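You operate a simulated robot arm through the tools that you are given. There is no shell and no other tool. Be economical: measure what you need, move in short steps, check, and stop when the job is done.

Carry out the task below with a simulated robot arm. There is one attempt and no reset: what you move stays moved.

TASK
Stand the crown pad from the store plate of the pack bench beside the collar spanner. It goes on the side that lies toward x +0.0, y -1.0 (a direction in the base frame), with about 3 cm between them.
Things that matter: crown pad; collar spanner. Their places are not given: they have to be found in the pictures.

It is judged by the outcome, as a careful person would: the job done as asked, and still so three seconds after it is handed in. It fails if anything else is knocked over, pushed out of place, dropped, spilled or broken.

THE ROBOT
A 7-joint arm with a two-finger parallel gripper, fixed in place. Base frame: the origin is at the foot of the arm, x ahead of it, y to its left, z up; the work surface is at about z = 0. Lengths are in mm, angles in rad, forces in N, time in s.
With the tool pointing down near the work surface it reaches from about 240 to 620 mm from the base axis. Its first joint turns from -1.152 to 1.152 rad. Payload 2.6 kg.
Tool frame: the origin (TCP) lies between the finger pads and is the grasp point; the fingertips stand 30 mm ahead of it; z points along the fingers, y is the line along which they close. The gripper opens to 94 mm. The fingers are 28 mm wide and 10 mm thick; the gripper's body (50 by 96 mm) begins 55 mm behind the TCP.
Orientation is that of the tool frame in the base frame, as [roll, pitch, yaw] about the fixed x, y, z axes, in that order (R = Rz(yaw) Ry(pitch) Rx(roll)). With the fingers straight down and closing along the base's y, the tool's x points along the base's -x, its y along +y and its z along -z.

THE INTERFACE
- The arm moves only by the tool drive_tool. Its argument "commands" is a list that holds one entry, the list of rows, each a list of 7 numbers: the shift along the base's x, y, z in mm, then the turn, a rotation vector about the base's x, y, z in rad, then the gripper command, from -1 (shut) to 1 (fully open), values between in proportion. In form: [[[tx, ty, tz, wx, wy, wz, hand], ...]]. A call has 1 to 20 rows; each row is the pose to reach, as a shift and turn from the pose commanded when the call began. A row lasts 0.2 s, in which the tool goes at most 50 mm and 0.15 rad; a call with a longer step from one row to the next is refused whole, and so is a gripper value outside its range. A pose out of reach is approached as far as the arm can. The call stops where the force on the tool passes 40 N (or 10 N more than at its start, if that is more) or the arm is blocked; 0.2 s more then pass. The fingers move at their own pace (about 72 mm/s each) and stop on an object; they squeeze with about 29 N. The grip force told is the motor's: it shows also when the fingers shut on nothing. Time passes only in rows, and 0.2 s behind the last, so rows that repeat a pose let the fingers close. It gives the time, the measured TCP pose, the force on the tool (base axes), the opening and the grip force at its end, in the units of the frame above (readings bear some noise), and new pictures: "views" is both (left out), scene, wrist or none.
- Cameras (640 x 400 px; columns grow to the right, rows downward): "scene" is fixed at [25.3, 417.2, 583.3]; the picture's right is [-0.87, -0.50, 0.00], its down [-0.20, 0.34, -0.92] and it looks along [0.46, -0.80, -0.39] (base axes); focal length 361 px, centre (320, 200). "wrist" rides on the gripper at [-37, 0, -58] in the tool frame; the picture's right is [0.00, -1.00, 0.00], its down [0.97, 0.00, -0.24] and it looks along [0.24, 0.00, 0.97] (tool axes); focal length 218 px, centre (320, 200).
- locate(camera, pixels): for up to 12 pixels [column, row] of the newest picture of that camera ("zoom" is the newest enlarged one), the place [x, y, z] in the base frame of the surface seen there, good to about 2 mm. No time passes.
- inspect(camera, box): a new picture of the part [left, top, right, bottom] of that camera's present view, enlarged. No time passes.
- hand_in(): hands the job in; it is judged then, once.

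Work in short steps. Measure before you move; look again where a grasp or a placing could have gone wrong, and mend it. You have 60 turns and 120 pictures in all, the two below and enlarged ones among them. Open the gripper and draw the arm clear of the work before you hand the job in, unless the task says otherwise; then end with one line.

The tools are called by a JSON object that holds its "method" and its "body". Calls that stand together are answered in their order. drive_tool: Moves the arm, as the interface text tells. Its arguments: {"type":"object","properties":{"commands":{"type":"array"},"views":{"type":"string","enum":["both","scene","wrist","none"]}},"required":["commands"]} The other tools are called the same way: locate (camera, pixels) gives the place of the surface under pixels of a picture; inspect (camera, box) takes an enlarged picture of a part of a camera's view; hand_in () hands the job in.

At the start:

```text
clock: 0.0
eef_pos: [277.5, -261.7, 301.7]
tcp_rot: [3.14, -0.001, -3.14]
force: [0.5, -0.2, 0.6]
finger_gap: 94.2
grip_force: 0.0
```

scene: 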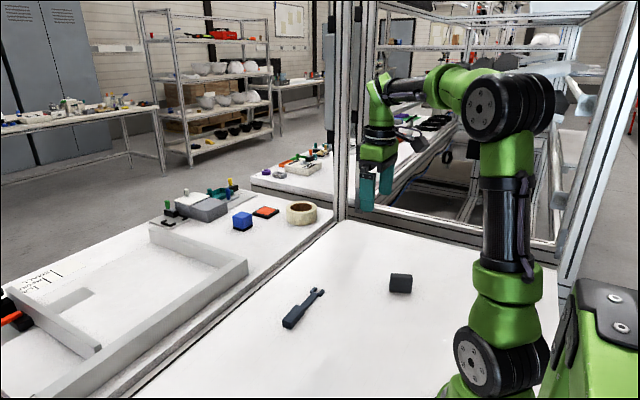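
wrist: 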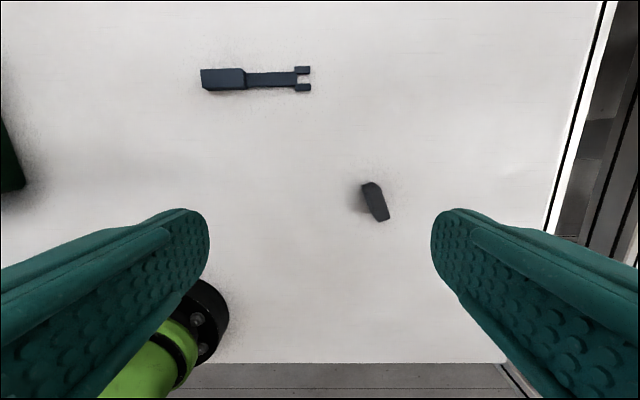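

The spanner shows at scene (303,308) and a dark block at (400,283). I enlarge both views and measure.

{"method": "inspect", "body": {"camera": "scene", "box": [260, 250, 440, 350]}}

{"method": "inspect", "body": {"camera": "wrist", "box": [180, 40, 420, 240]}}

{"method": "locate", "body": {"camera": "wrist", "pixels": [[203, 80], [243, 80], [270, 80], [308, 70], [308, 88], [366, 186], [376, 184], [388, 218], [376, 220], [375, 200], [340, 240], [580, 150]]}}

{"method": "locate", "body": {"camera": "scene", "pixels": [[391, 275], [411, 276], [410, 292], [390, 290], [400, 283], [242, 222], [265, 212], [300, 210], [288, 323], [318, 291], [200, 205], [170, 215]]}}

```text
3.56 times, centred on (350, 300) of scene
```

zoom: 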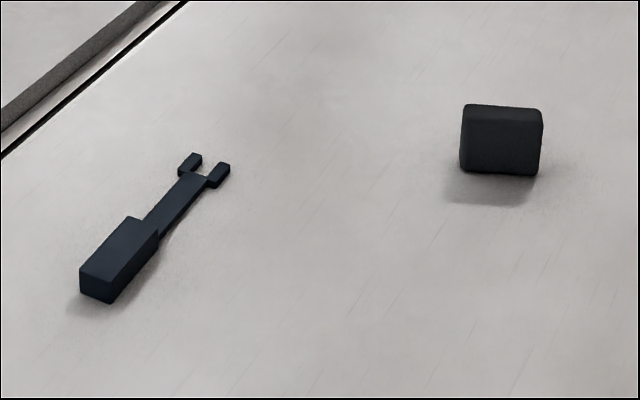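

```text
2.00 times, centred on (300, 140) of wrist
```

zoom: 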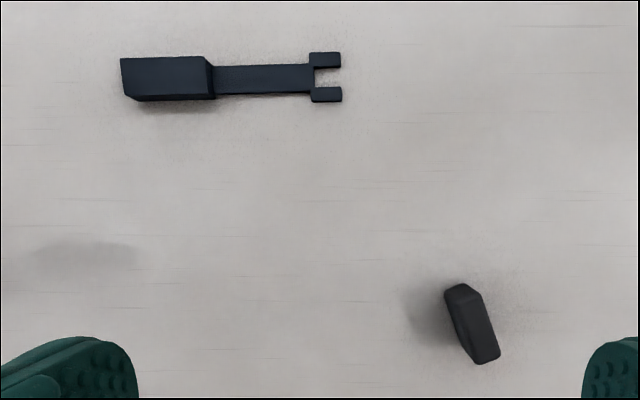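

```text
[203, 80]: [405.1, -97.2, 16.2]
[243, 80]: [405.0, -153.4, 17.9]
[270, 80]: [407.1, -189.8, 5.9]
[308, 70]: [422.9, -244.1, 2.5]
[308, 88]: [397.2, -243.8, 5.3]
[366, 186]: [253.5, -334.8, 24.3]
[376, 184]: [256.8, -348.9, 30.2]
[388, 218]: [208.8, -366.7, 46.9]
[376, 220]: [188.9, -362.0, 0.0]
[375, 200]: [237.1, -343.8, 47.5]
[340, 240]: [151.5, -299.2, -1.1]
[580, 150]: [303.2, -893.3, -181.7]
```

```text
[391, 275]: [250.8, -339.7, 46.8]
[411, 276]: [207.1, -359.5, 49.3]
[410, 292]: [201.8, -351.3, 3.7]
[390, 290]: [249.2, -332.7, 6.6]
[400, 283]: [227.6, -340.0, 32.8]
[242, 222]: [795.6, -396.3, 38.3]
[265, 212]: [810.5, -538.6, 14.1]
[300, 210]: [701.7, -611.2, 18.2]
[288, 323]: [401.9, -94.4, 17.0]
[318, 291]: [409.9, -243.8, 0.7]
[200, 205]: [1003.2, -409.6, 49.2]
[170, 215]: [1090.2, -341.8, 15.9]
```

The loose pad is the dark block standing on edge at wrist (375,200): centre about (228,-348), about 48 mm high, long axis turned about 23° from x. The spanner lies along y, and its fork ends near y = -246. I move above the pad and turn the tool to match.

{"method": "drive_tool", "body": {"commands": [[[-12, -22, -30, 0, 0, 0.1, 1], [-25, -44, -60, 0, 0, 0.2, 1], [-37, -65, -90, 0, 0, 0.3, 1], [-49, -86, -125, 0, 0, 0.4, 1], [-49, -86, -150, 0, 0, 0.4, 1], [-49, -86, -150, 0, 0, 0.4, 1]]]}}

```text
clock: 1.4
eef_pos: [229.7, -349.5, 151.9]
tcp_rot: [3.14, 0.0, -2.74]
force: [0.3, 0.8, -0.2]
finger_gap: 94.1
grip_force: 0.0
```

scene: 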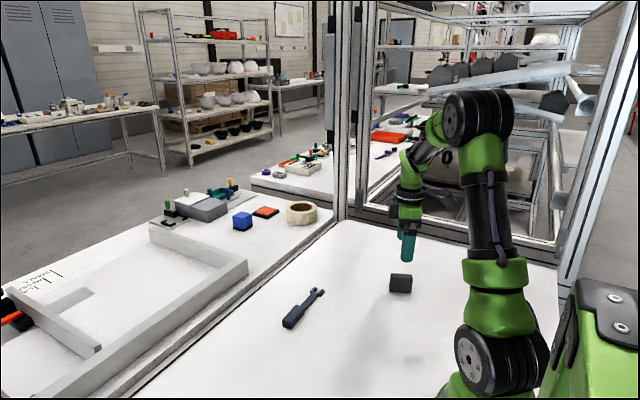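
wrist: 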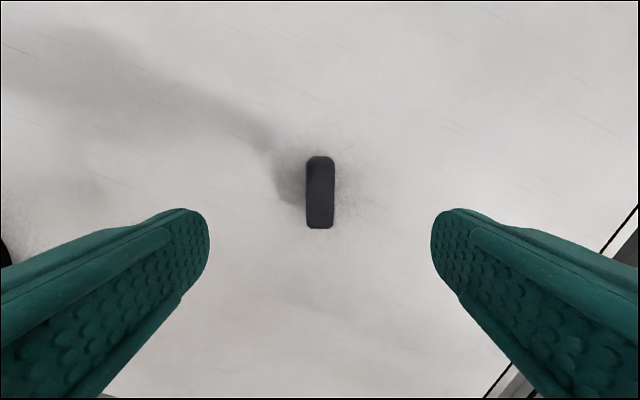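

The pad is at wrist (320,193), square to the fingers. I measure its top and the table edge before descending.

{"method": "locate", "body": {"camera": "wrist", "pixels": [[309, 175], [332, 175], [308, 222], [332, 222], [320, 161], [320, 226], [320, 193], [580, 270], [622, 235], [500, 385]]}}

{"method": "inspect", "body": {"camera": "wrist", "box": [260, 140, 380, 240]}}

```text
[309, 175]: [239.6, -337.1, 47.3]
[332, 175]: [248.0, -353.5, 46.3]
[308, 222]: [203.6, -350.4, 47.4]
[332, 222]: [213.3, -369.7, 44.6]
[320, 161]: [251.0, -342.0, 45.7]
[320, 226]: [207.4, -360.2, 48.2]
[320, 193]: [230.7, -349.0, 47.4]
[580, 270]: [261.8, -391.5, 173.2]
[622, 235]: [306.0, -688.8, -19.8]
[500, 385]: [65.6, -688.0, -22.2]
```

```text
4.00 times, centred on (320, 190) of wrist
```

zoom: 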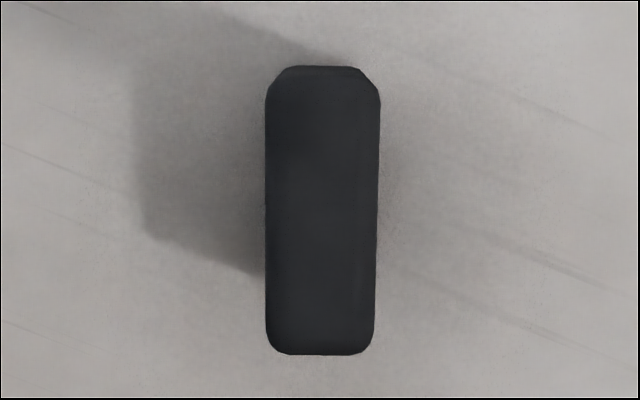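

The top is centred at about (229,-351), 20 mm thick, 48 mm long and 47 mm high. I lower the TCP to z = 36, which puts the tips 6 mm above the table, then close.

{"method": "drive_tool", "body": {"commands": [[[0, -1, -40, 0, 0, 0, 1], [0, -1, -80, 0, 0, 0, 1], [0, -1, -105, 0, 0, 0, 1], [0, -1, -115, 0, 0, 0, 1], [0, -1, -115, 0, 0, 0, 1], [0, -1, -115, 0, 0, 0, -1], [0, -1, -115, 0, 0, 0, -1], [0, -1, -115, 0, 0, 0, -1], [0, -1, -115, 0, 0, 0, -1], [0, -1, -115, 0, 0, 0, -1]]]}}

```text
clock: 3.6
eef_pos: [230.6, -349.7, 36.7]
tcp_rot: [-3.14, 0.0, -2.742]
force: [0.4, 1.0, 0.1]
finger_gap: 25.2
grip_force: 29.1
```

scene: 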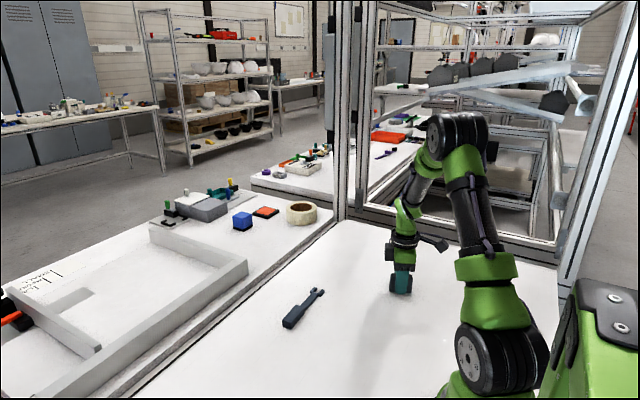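
wrist: 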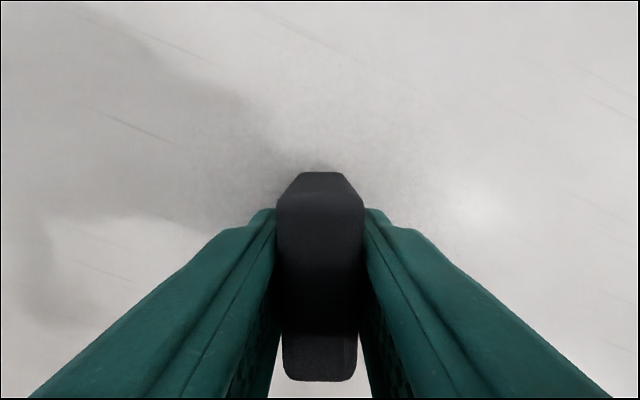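

The pad is gripped (gap 25 mm, 29 N). I lift it and check.

{"method": "drive_tool", "body": {"commands": [[[0, 0, 10, 0, 0, 0, -1], [0, 0, 40, 0, 0, 0, -1], [0, 0, 70, 0, 0, 0, -1], [0, 0, 70, 0, 0, 0, -1]]]}}

{"method": "inspect", "body": {"camera": "scene", "box": [360, 220, 450, 300]}}

{"method": "inspect", "body": {"camera": "scene", "box": [275, 280, 335, 335]}}

```text
clock: 4.6
eef_pos: [232.5, -347.8, 107.9]
tcp_rot: [3.141, 0.001, -2.742]
force: [-0.5, -0.5, -0.8]
finger_gap: 25.4
grip_force: 28.6
```

scene: 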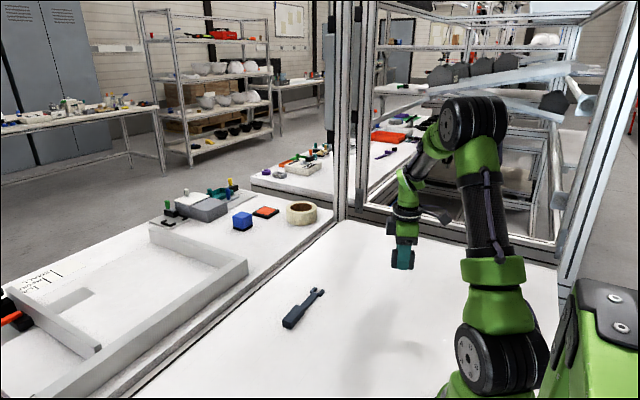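
wrist: 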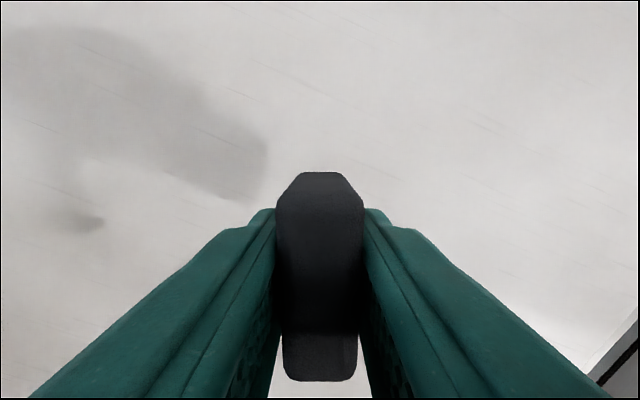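

```text
5.00 times, centred on (405, 260) of scene
```

zoom: 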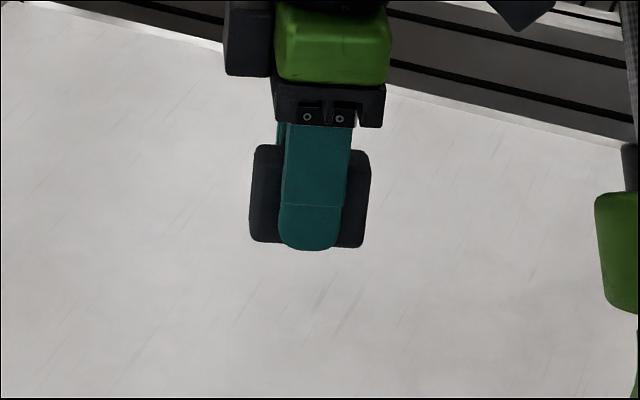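

```text
7.27 times, centred on (305, 308) of scene
```

zoom: 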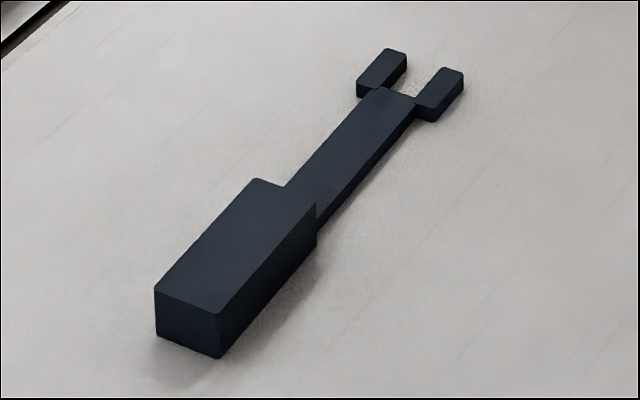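

The pad is held evenly. I measure the fork tips and the axis of the spanner in the enlarged view.

{"method": "locate", "body": {"camera": "zoom", "pixels": [[387, 51], [403, 58], [446, 70], [460, 76], [358, 85], [436, 112], [415, 106], [185, 299], [220, 310], [160, 290], [280, 185]]}}

```text
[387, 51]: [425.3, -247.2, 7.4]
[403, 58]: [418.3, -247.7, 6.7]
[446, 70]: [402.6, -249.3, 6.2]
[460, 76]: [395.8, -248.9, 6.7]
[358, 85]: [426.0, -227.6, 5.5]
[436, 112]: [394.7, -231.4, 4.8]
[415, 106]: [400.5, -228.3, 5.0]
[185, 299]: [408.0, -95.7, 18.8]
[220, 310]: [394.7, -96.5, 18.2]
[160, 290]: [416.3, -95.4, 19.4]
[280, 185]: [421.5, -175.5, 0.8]
```

The fork tips end at y ≈ -248.5, centred on x = 410. The pad's centre should go to about (410, -291) with its thin axis along y. I carry it there high, turning it back as it goes.

{"method": "drive_tool", "body": {"commands": [[[30, 9, 0, 0, 0, -0.07, -1], [60, 18, 0, 0, 0, -0.14, -1], [90, 28, 0, 0, 0, -0.21, -1], [120, 38, 0, 0, 0, -0.28, -1], [150, 48, 0, 0, 0, -0.35, -1], [178, 57, 0, 0, 0, -0.4, -1], [178, 57, 0, 0, 0, -0.4, -1], [178, 57, 0, 0, 0, -0.4, -1]]]}}

```text
clock: 6.4
eef_pos: [406.9, -290.4, 104.5]
tcp_rot: [3.141, -0.001, 3.141]
force: [-0.4, 0.3, -0.4]
finger_gap: 25.4
grip_force: 29.0
```

scene: 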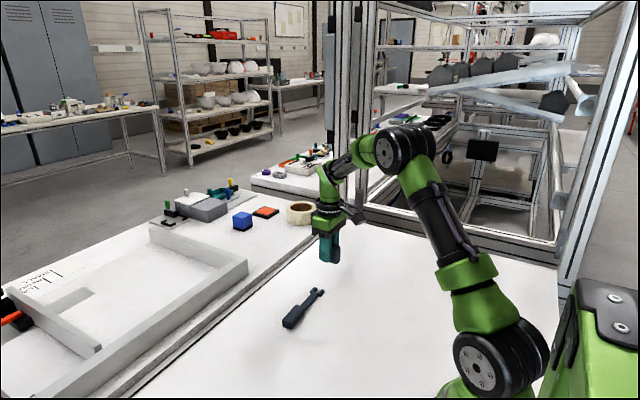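
wrist: 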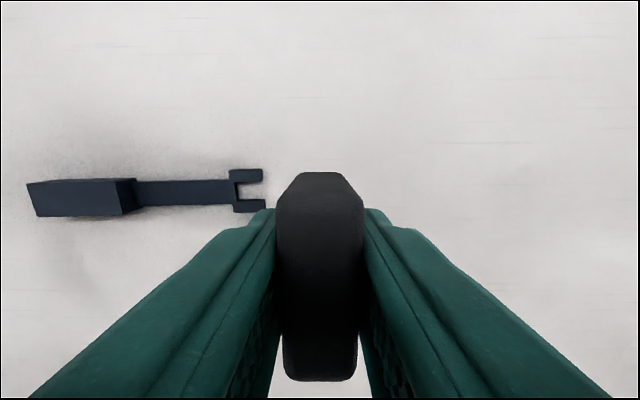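

The pad is above the spot with the fork clear to its left. I lower it to just above the release height and check.

{"method": "drive_tool", "body": {"commands": [[[2, 0, -25, 0, 0, 0, -1], [2, 0, -45, 0, 0, 0, -1], [2, 0, -58, 0, 0, 0, -1], [2, 0, -63, 0, 0, 0, -1], [2, 0, -63, 0, 0, 0, -1], [2, 0, -63, 0, 0, 0, -1]]]}}

{"method": "inspect", "body": {"camera": "scene", "box": [270, 240, 370, 340]}}

```text
clock: 7.8
eef_pos: [409.0, -290.4, 43.9]
tcp_rot: [3.141, 0.0, 3.141]
force: [0.8, 0.3, 0.2]
finger_gap: 25.2
grip_force: 28.8
```

scene: 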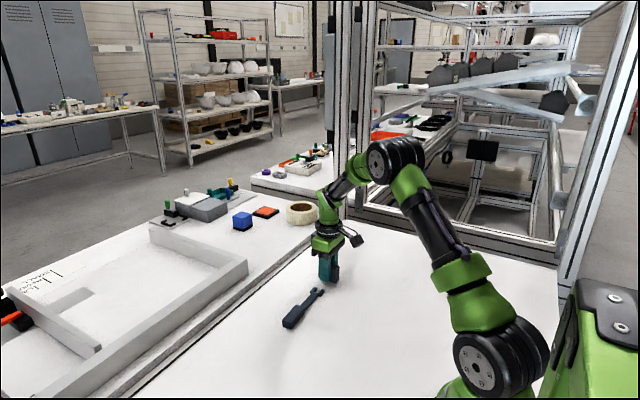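
wrist: 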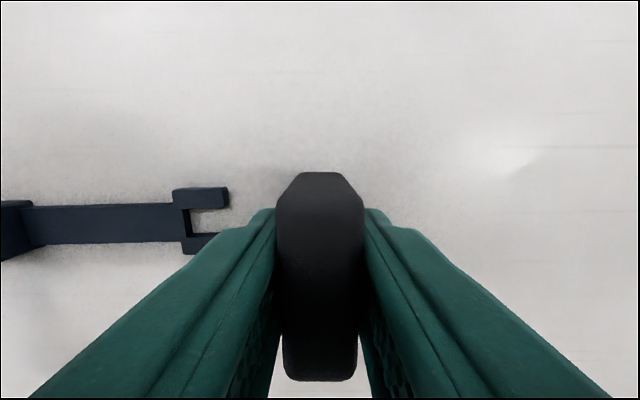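

```text
4.00 times, centred on (320, 290) of scene
```

zoom: 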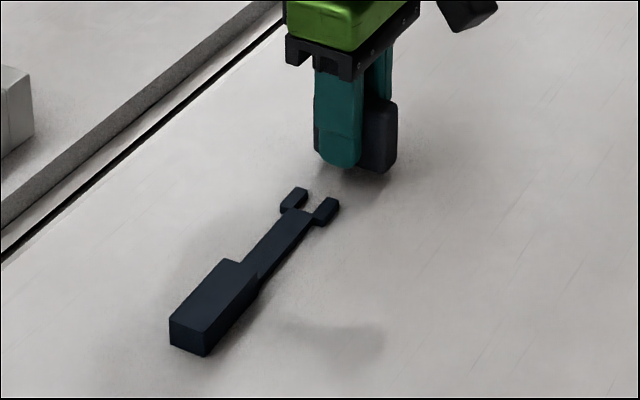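

The alignment is good and the pad is 7 mm up. I lower it in small steps until it touches.

{"method": "drive_tool", "body": {"commands": [[[0, 0, -3, 0, 0, 0, -1], [0, 0, -5, 0, 0, 0, -1], [0, 0, -6, 0, 0, 0, -1], [0, 0, -7, 0, 0, 0, -1], [0, 0, -7, 0, 0, 0, -1], [0, 0, -7, 0, 0, 0, -1]]], "views": "none"}}

```text
clock: 9.2
eef_pos: [409.4, -292.0, 37.1]
tcp_rot: [-3.142, -0.003, -3.141]
force: [0.1, 0.6, -0.1]
finger_gap: 25.3
grip_force: 29.1
```

{"method": "drive_tool", "body": {"commands": [[[0, 0, -0.5, 0, 0, 0, -1], [0, 0, -1, 0, 0, 0, -1], [0, 0, -1, 0, 0, 0, -1]]], "views": "scene"}}

{"method": "inspect", "body": {"camera": "scene", "box": [290, 240, 370, 310]}}

```text
clock: 10.0
eef_pos: [410.4, -291.8, 35.7]
tcp_rot: [-3.14, 0.002, -3.141]
force: [-5.5, 2.7, 15.6]
finger_gap: 25.3
grip_force: 29.2
```

scene: 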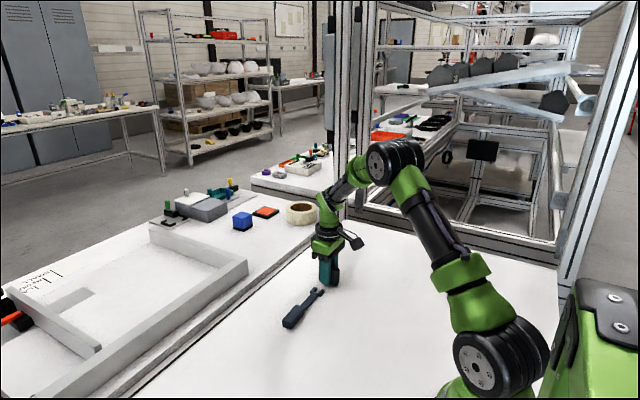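

```text
5.71 times, centred on (330, 275) of scene
```

zoom: 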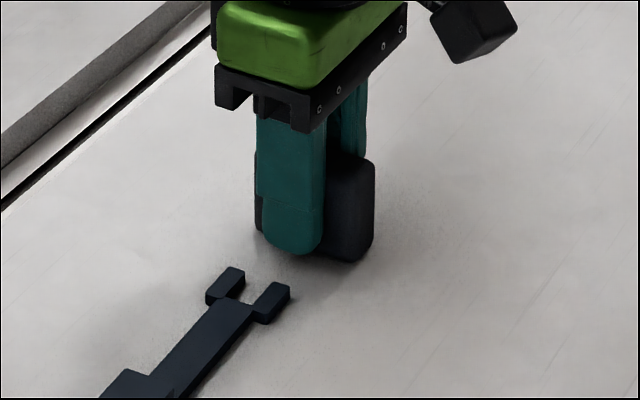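

The pad is on the table (15 N up). I open the fingers only to about 42 mm so they stay clear of the fork, then rise straight up.

{"method": "drive_tool", "body": {"commands": [[[0, 0, 0, 0, 0, 0, -0.4], [0, 0, 0, 0, 0, 0, -0.1], [0, 0, 0, 0, 0, 0, -0.1], [0, 0, 0, 0, 0, 0, -0.1], [0, 0, 15, 0, 0, 0, -0.1], [0, 0, 45, 0, 0, 0, -0.1], [0, 0, 80, 0, 0, 0, -0.1], [0, 0, 120, 0, 0, 0, 0.5], [-30, 0, 150, 0, 0, 0, 1], [-60, 0, 180, 0, 0, 0, 1], [-60, 0, 180, 0, 0, 0, 1]]]}}

{"method": "inspect", "body": {"camera": "scene", "box": [275, 250, 365, 335]}}

```text
clock: 12.4
eef_pos: [348.5, -294.9, 214.2]
tcp_rot: [3.141, -0.001, -3.141]
force: [0.1, 0.3, 0.7]
finger_gap: 94.1
grip_force: 0.0
```

scene: 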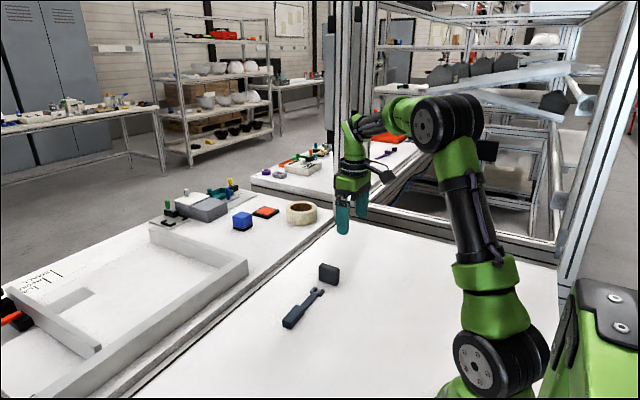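
wrist: 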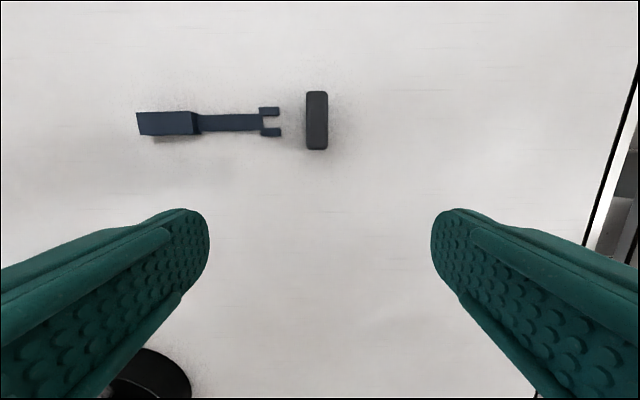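

```text
4.71 times, centred on (320, 292) of scene
```

zoom: 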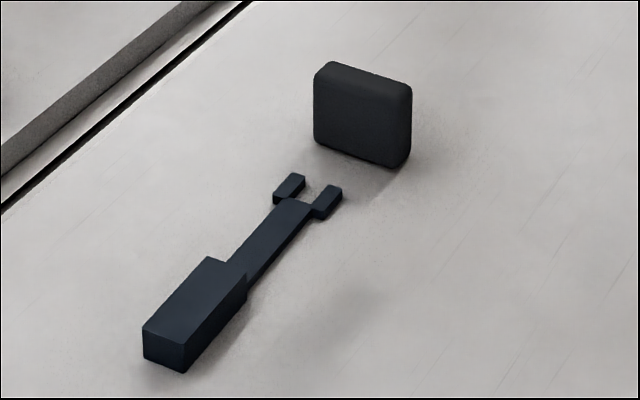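

The pad stands upright beyond the fork. I measure the gap.

{"method": "locate", "body": {"camera": "zoom", "pixels": [[318, 135], [350, 147], [385, 160], [350, 110], [320, 75], [405, 95], [300, 178], [338, 190]]}}

```text
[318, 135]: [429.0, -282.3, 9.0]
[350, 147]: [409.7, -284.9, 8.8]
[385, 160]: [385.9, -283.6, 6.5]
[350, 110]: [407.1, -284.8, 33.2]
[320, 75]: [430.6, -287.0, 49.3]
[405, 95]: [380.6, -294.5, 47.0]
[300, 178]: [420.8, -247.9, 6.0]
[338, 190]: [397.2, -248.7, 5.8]
```

{"method": "locate", "body": {"camera": "wrist", "pixels": [[308, 100], [308, 120], [308, 142], [316, 120], [325, 100], [326, 120], [326, 142], [278, 111], [280, 132], [277, 111], [279, 132]]}}

{"method": "inspect", "body": {"camera": "wrist", "box": [250, 80, 350, 160]}}

```text
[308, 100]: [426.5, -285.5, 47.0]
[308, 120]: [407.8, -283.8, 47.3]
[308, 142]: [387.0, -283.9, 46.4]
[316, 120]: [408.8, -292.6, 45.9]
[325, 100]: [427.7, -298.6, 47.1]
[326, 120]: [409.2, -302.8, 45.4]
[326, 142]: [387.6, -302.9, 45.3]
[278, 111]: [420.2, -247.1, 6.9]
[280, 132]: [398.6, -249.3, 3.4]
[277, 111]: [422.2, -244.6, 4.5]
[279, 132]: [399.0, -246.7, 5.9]
```

```text
5.00 times, centred on (300, 120) of wrist
```

zoom: 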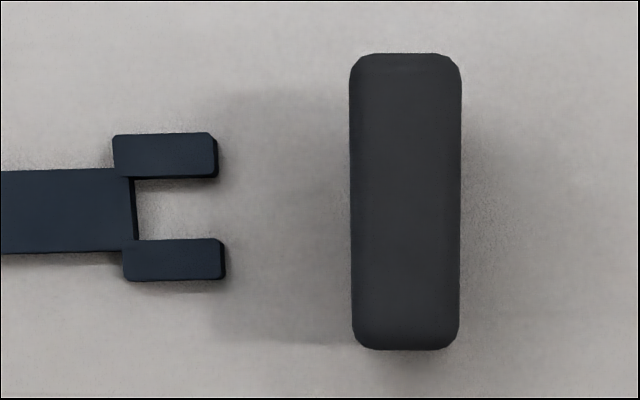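

The pad's near face is at about y = -283 and the fork end at -248.5, so the gap is about 34 mm. I come back down 4 mm nearer the spanner and close gently, so the fingers centre the pad there.

{"method": "drive_tool", "body": {"commands": [[[30, 4, -30, 0, 0, 0, 0], [60, 4, -60, 0, 0, 0, 0], [60, 4, -85, 0, 0, 0, 0], [60, 4, -100, 0, 0, 0, 0], [60, 4, -100, 0, 0, 0, 0]]]}}

```text
clock: 13.6
eef_pos: [410.4, -288.0, 115.4]
tcp_rot: [3.14, 0.0, 3.141]
force: [-0.3, 0.1, -0.4]
finger_gap: 47.1
grip_force: 0.0
```

scene: 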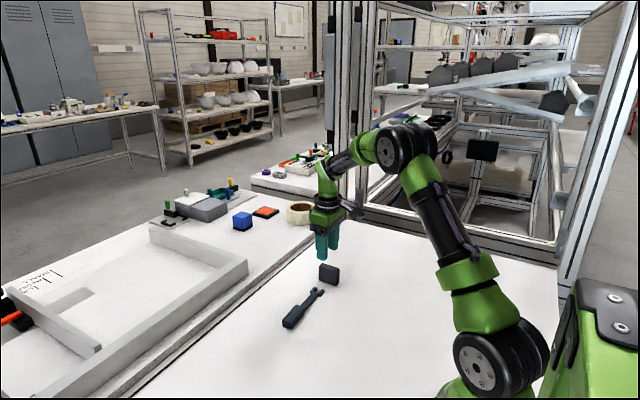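
wrist: 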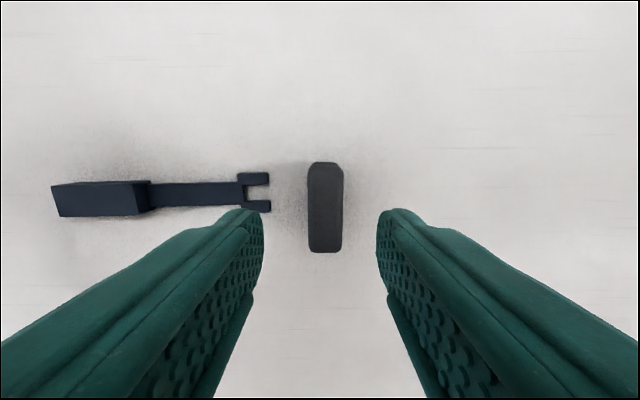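

The pad sits 3.5 mm to the right of the tool centre, and closing will remove that offset. I descend, close, then open partly and rise.

{"method": "drive_tool", "body": {"commands": [[[0, 0, -40, 0, 0, 0, 0], [0, 0, -65, 0, 0, 0, 0], [0, 0, -76, 0, 0, 0, 0], [0, 0, -76, 0, 0, 0, 0], [0, 0, -76, 0, 0, 0, -0.2], [0, 0, -76, 0, 0, 0, -0.3], [0, 0, -76, 0, 0, 0, -0.4], [0, 0, -76, 0, 0, 0, -0.45], [0, 0, -76, 0, 0, 0, -0.5], [0, 0, -76, 0, 0, 0, -0.5]]]}}

```text
clock: 15.8
eef_pos: [408.9, -287.3, 41.7]
tcp_rot: [-3.141, 0.001, -3.14]
force: [-0.6, 0.5, -0.3]
finger_gap: 25.4
grip_force: 29.1
```

scene: 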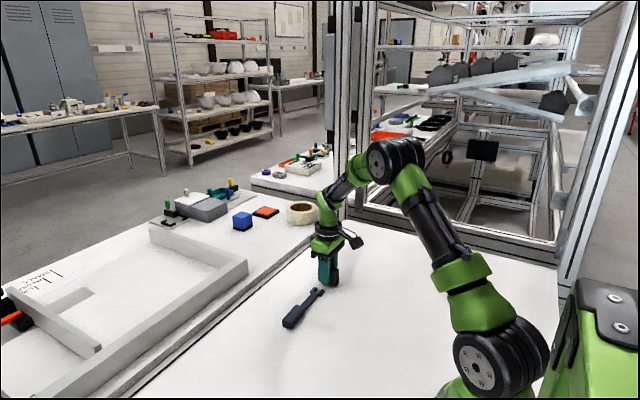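
wrist: 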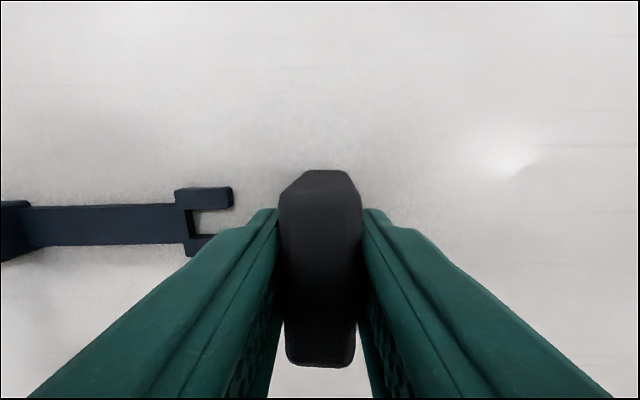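

The pad is centred between the fingers. I open partly, rise and draw clear.

{"method": "drive_tool", "body": {"commands": [[[0, 0, 0, 0, 0, 0, -0.3], [0, 0, 0, 0, 0, 0, -0.1], [0, 0, 0, 0, 0, 0, -0.1], [0, 0, 0, 0, 0, 0, -0.1], [0, 0, 15, 0, 0, 0, -0.1], [0, 0, 45, 0, 0, 0, -0.1], [0, 0, 80, 0, 0, 0, -0.1], [0, 0, 120, 0, 0, 0, 0.5], [-30, 0, 150, 0, 0, 0, 1], [-60, 0, 180, 0, 0, 0, 1], [-60, 0, 180, 0, 0, 0, 1]]]}}

{"method": "inspect", "body": {"camera": "scene", "box": [275, 250, 365, 335]}}

{"method": "locate", "body": {"camera": "zoom", "pixels": [[318, 135], [350, 147], [385, 160], [350, 110], [300, 178], [338, 190], [185, 310]]}}

```text
clock: 18.2
eef_pos: [351.3, -288.4, 219.2]
tcp_rot: [-3.14, 0.0, 3.14]
force: [0.0, -0.3, -0.1]
finger_gap: 94.2
grip_force: 0.0
```

scene: 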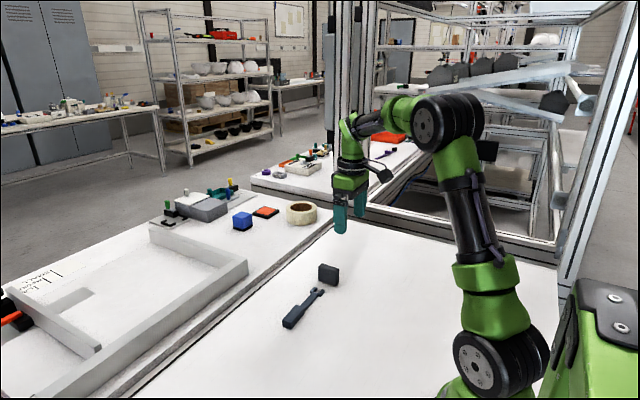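
wrist: 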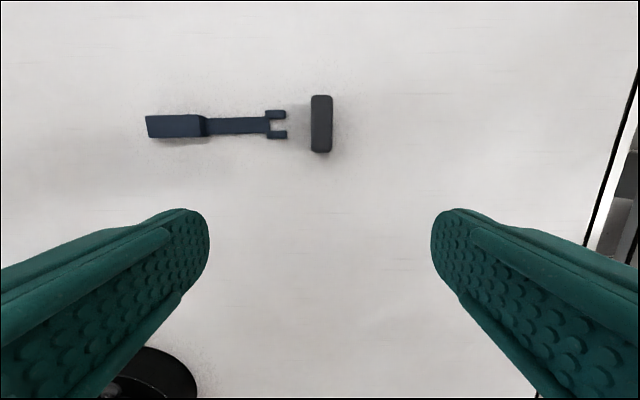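

```text
4.71 times, centred on (320, 292) of scene
```

zoom: 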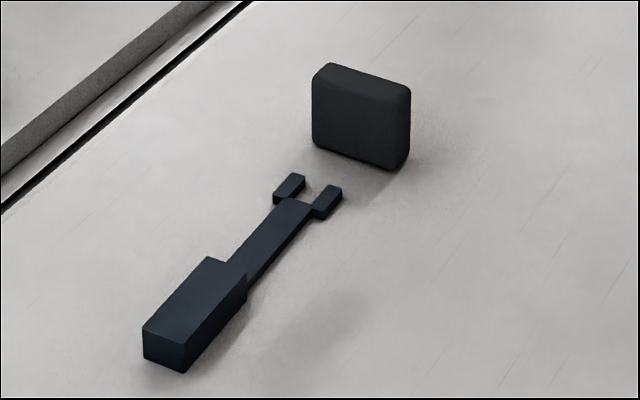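

```text
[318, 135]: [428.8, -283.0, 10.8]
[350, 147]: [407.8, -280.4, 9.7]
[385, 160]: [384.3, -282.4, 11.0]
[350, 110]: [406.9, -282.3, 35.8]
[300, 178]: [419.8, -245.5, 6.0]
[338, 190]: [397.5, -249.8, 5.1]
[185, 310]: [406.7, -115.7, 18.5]
```

The pad's near face is now at y ≈ -281.5, so the gap is about 3 cm (32–33 mm). The pad stands upright, the spanner has not moved and the arm is clear, so I hand in.

{"method": "hand_in", "body": {}}

```text
The job is handed in.
```

The crown pad stands upright on the -y side of the collar spanner, just beyond its fork, with a measured gap of about 32–33 mm; the spanner has not moved, the gripper is open and the arm is clear.
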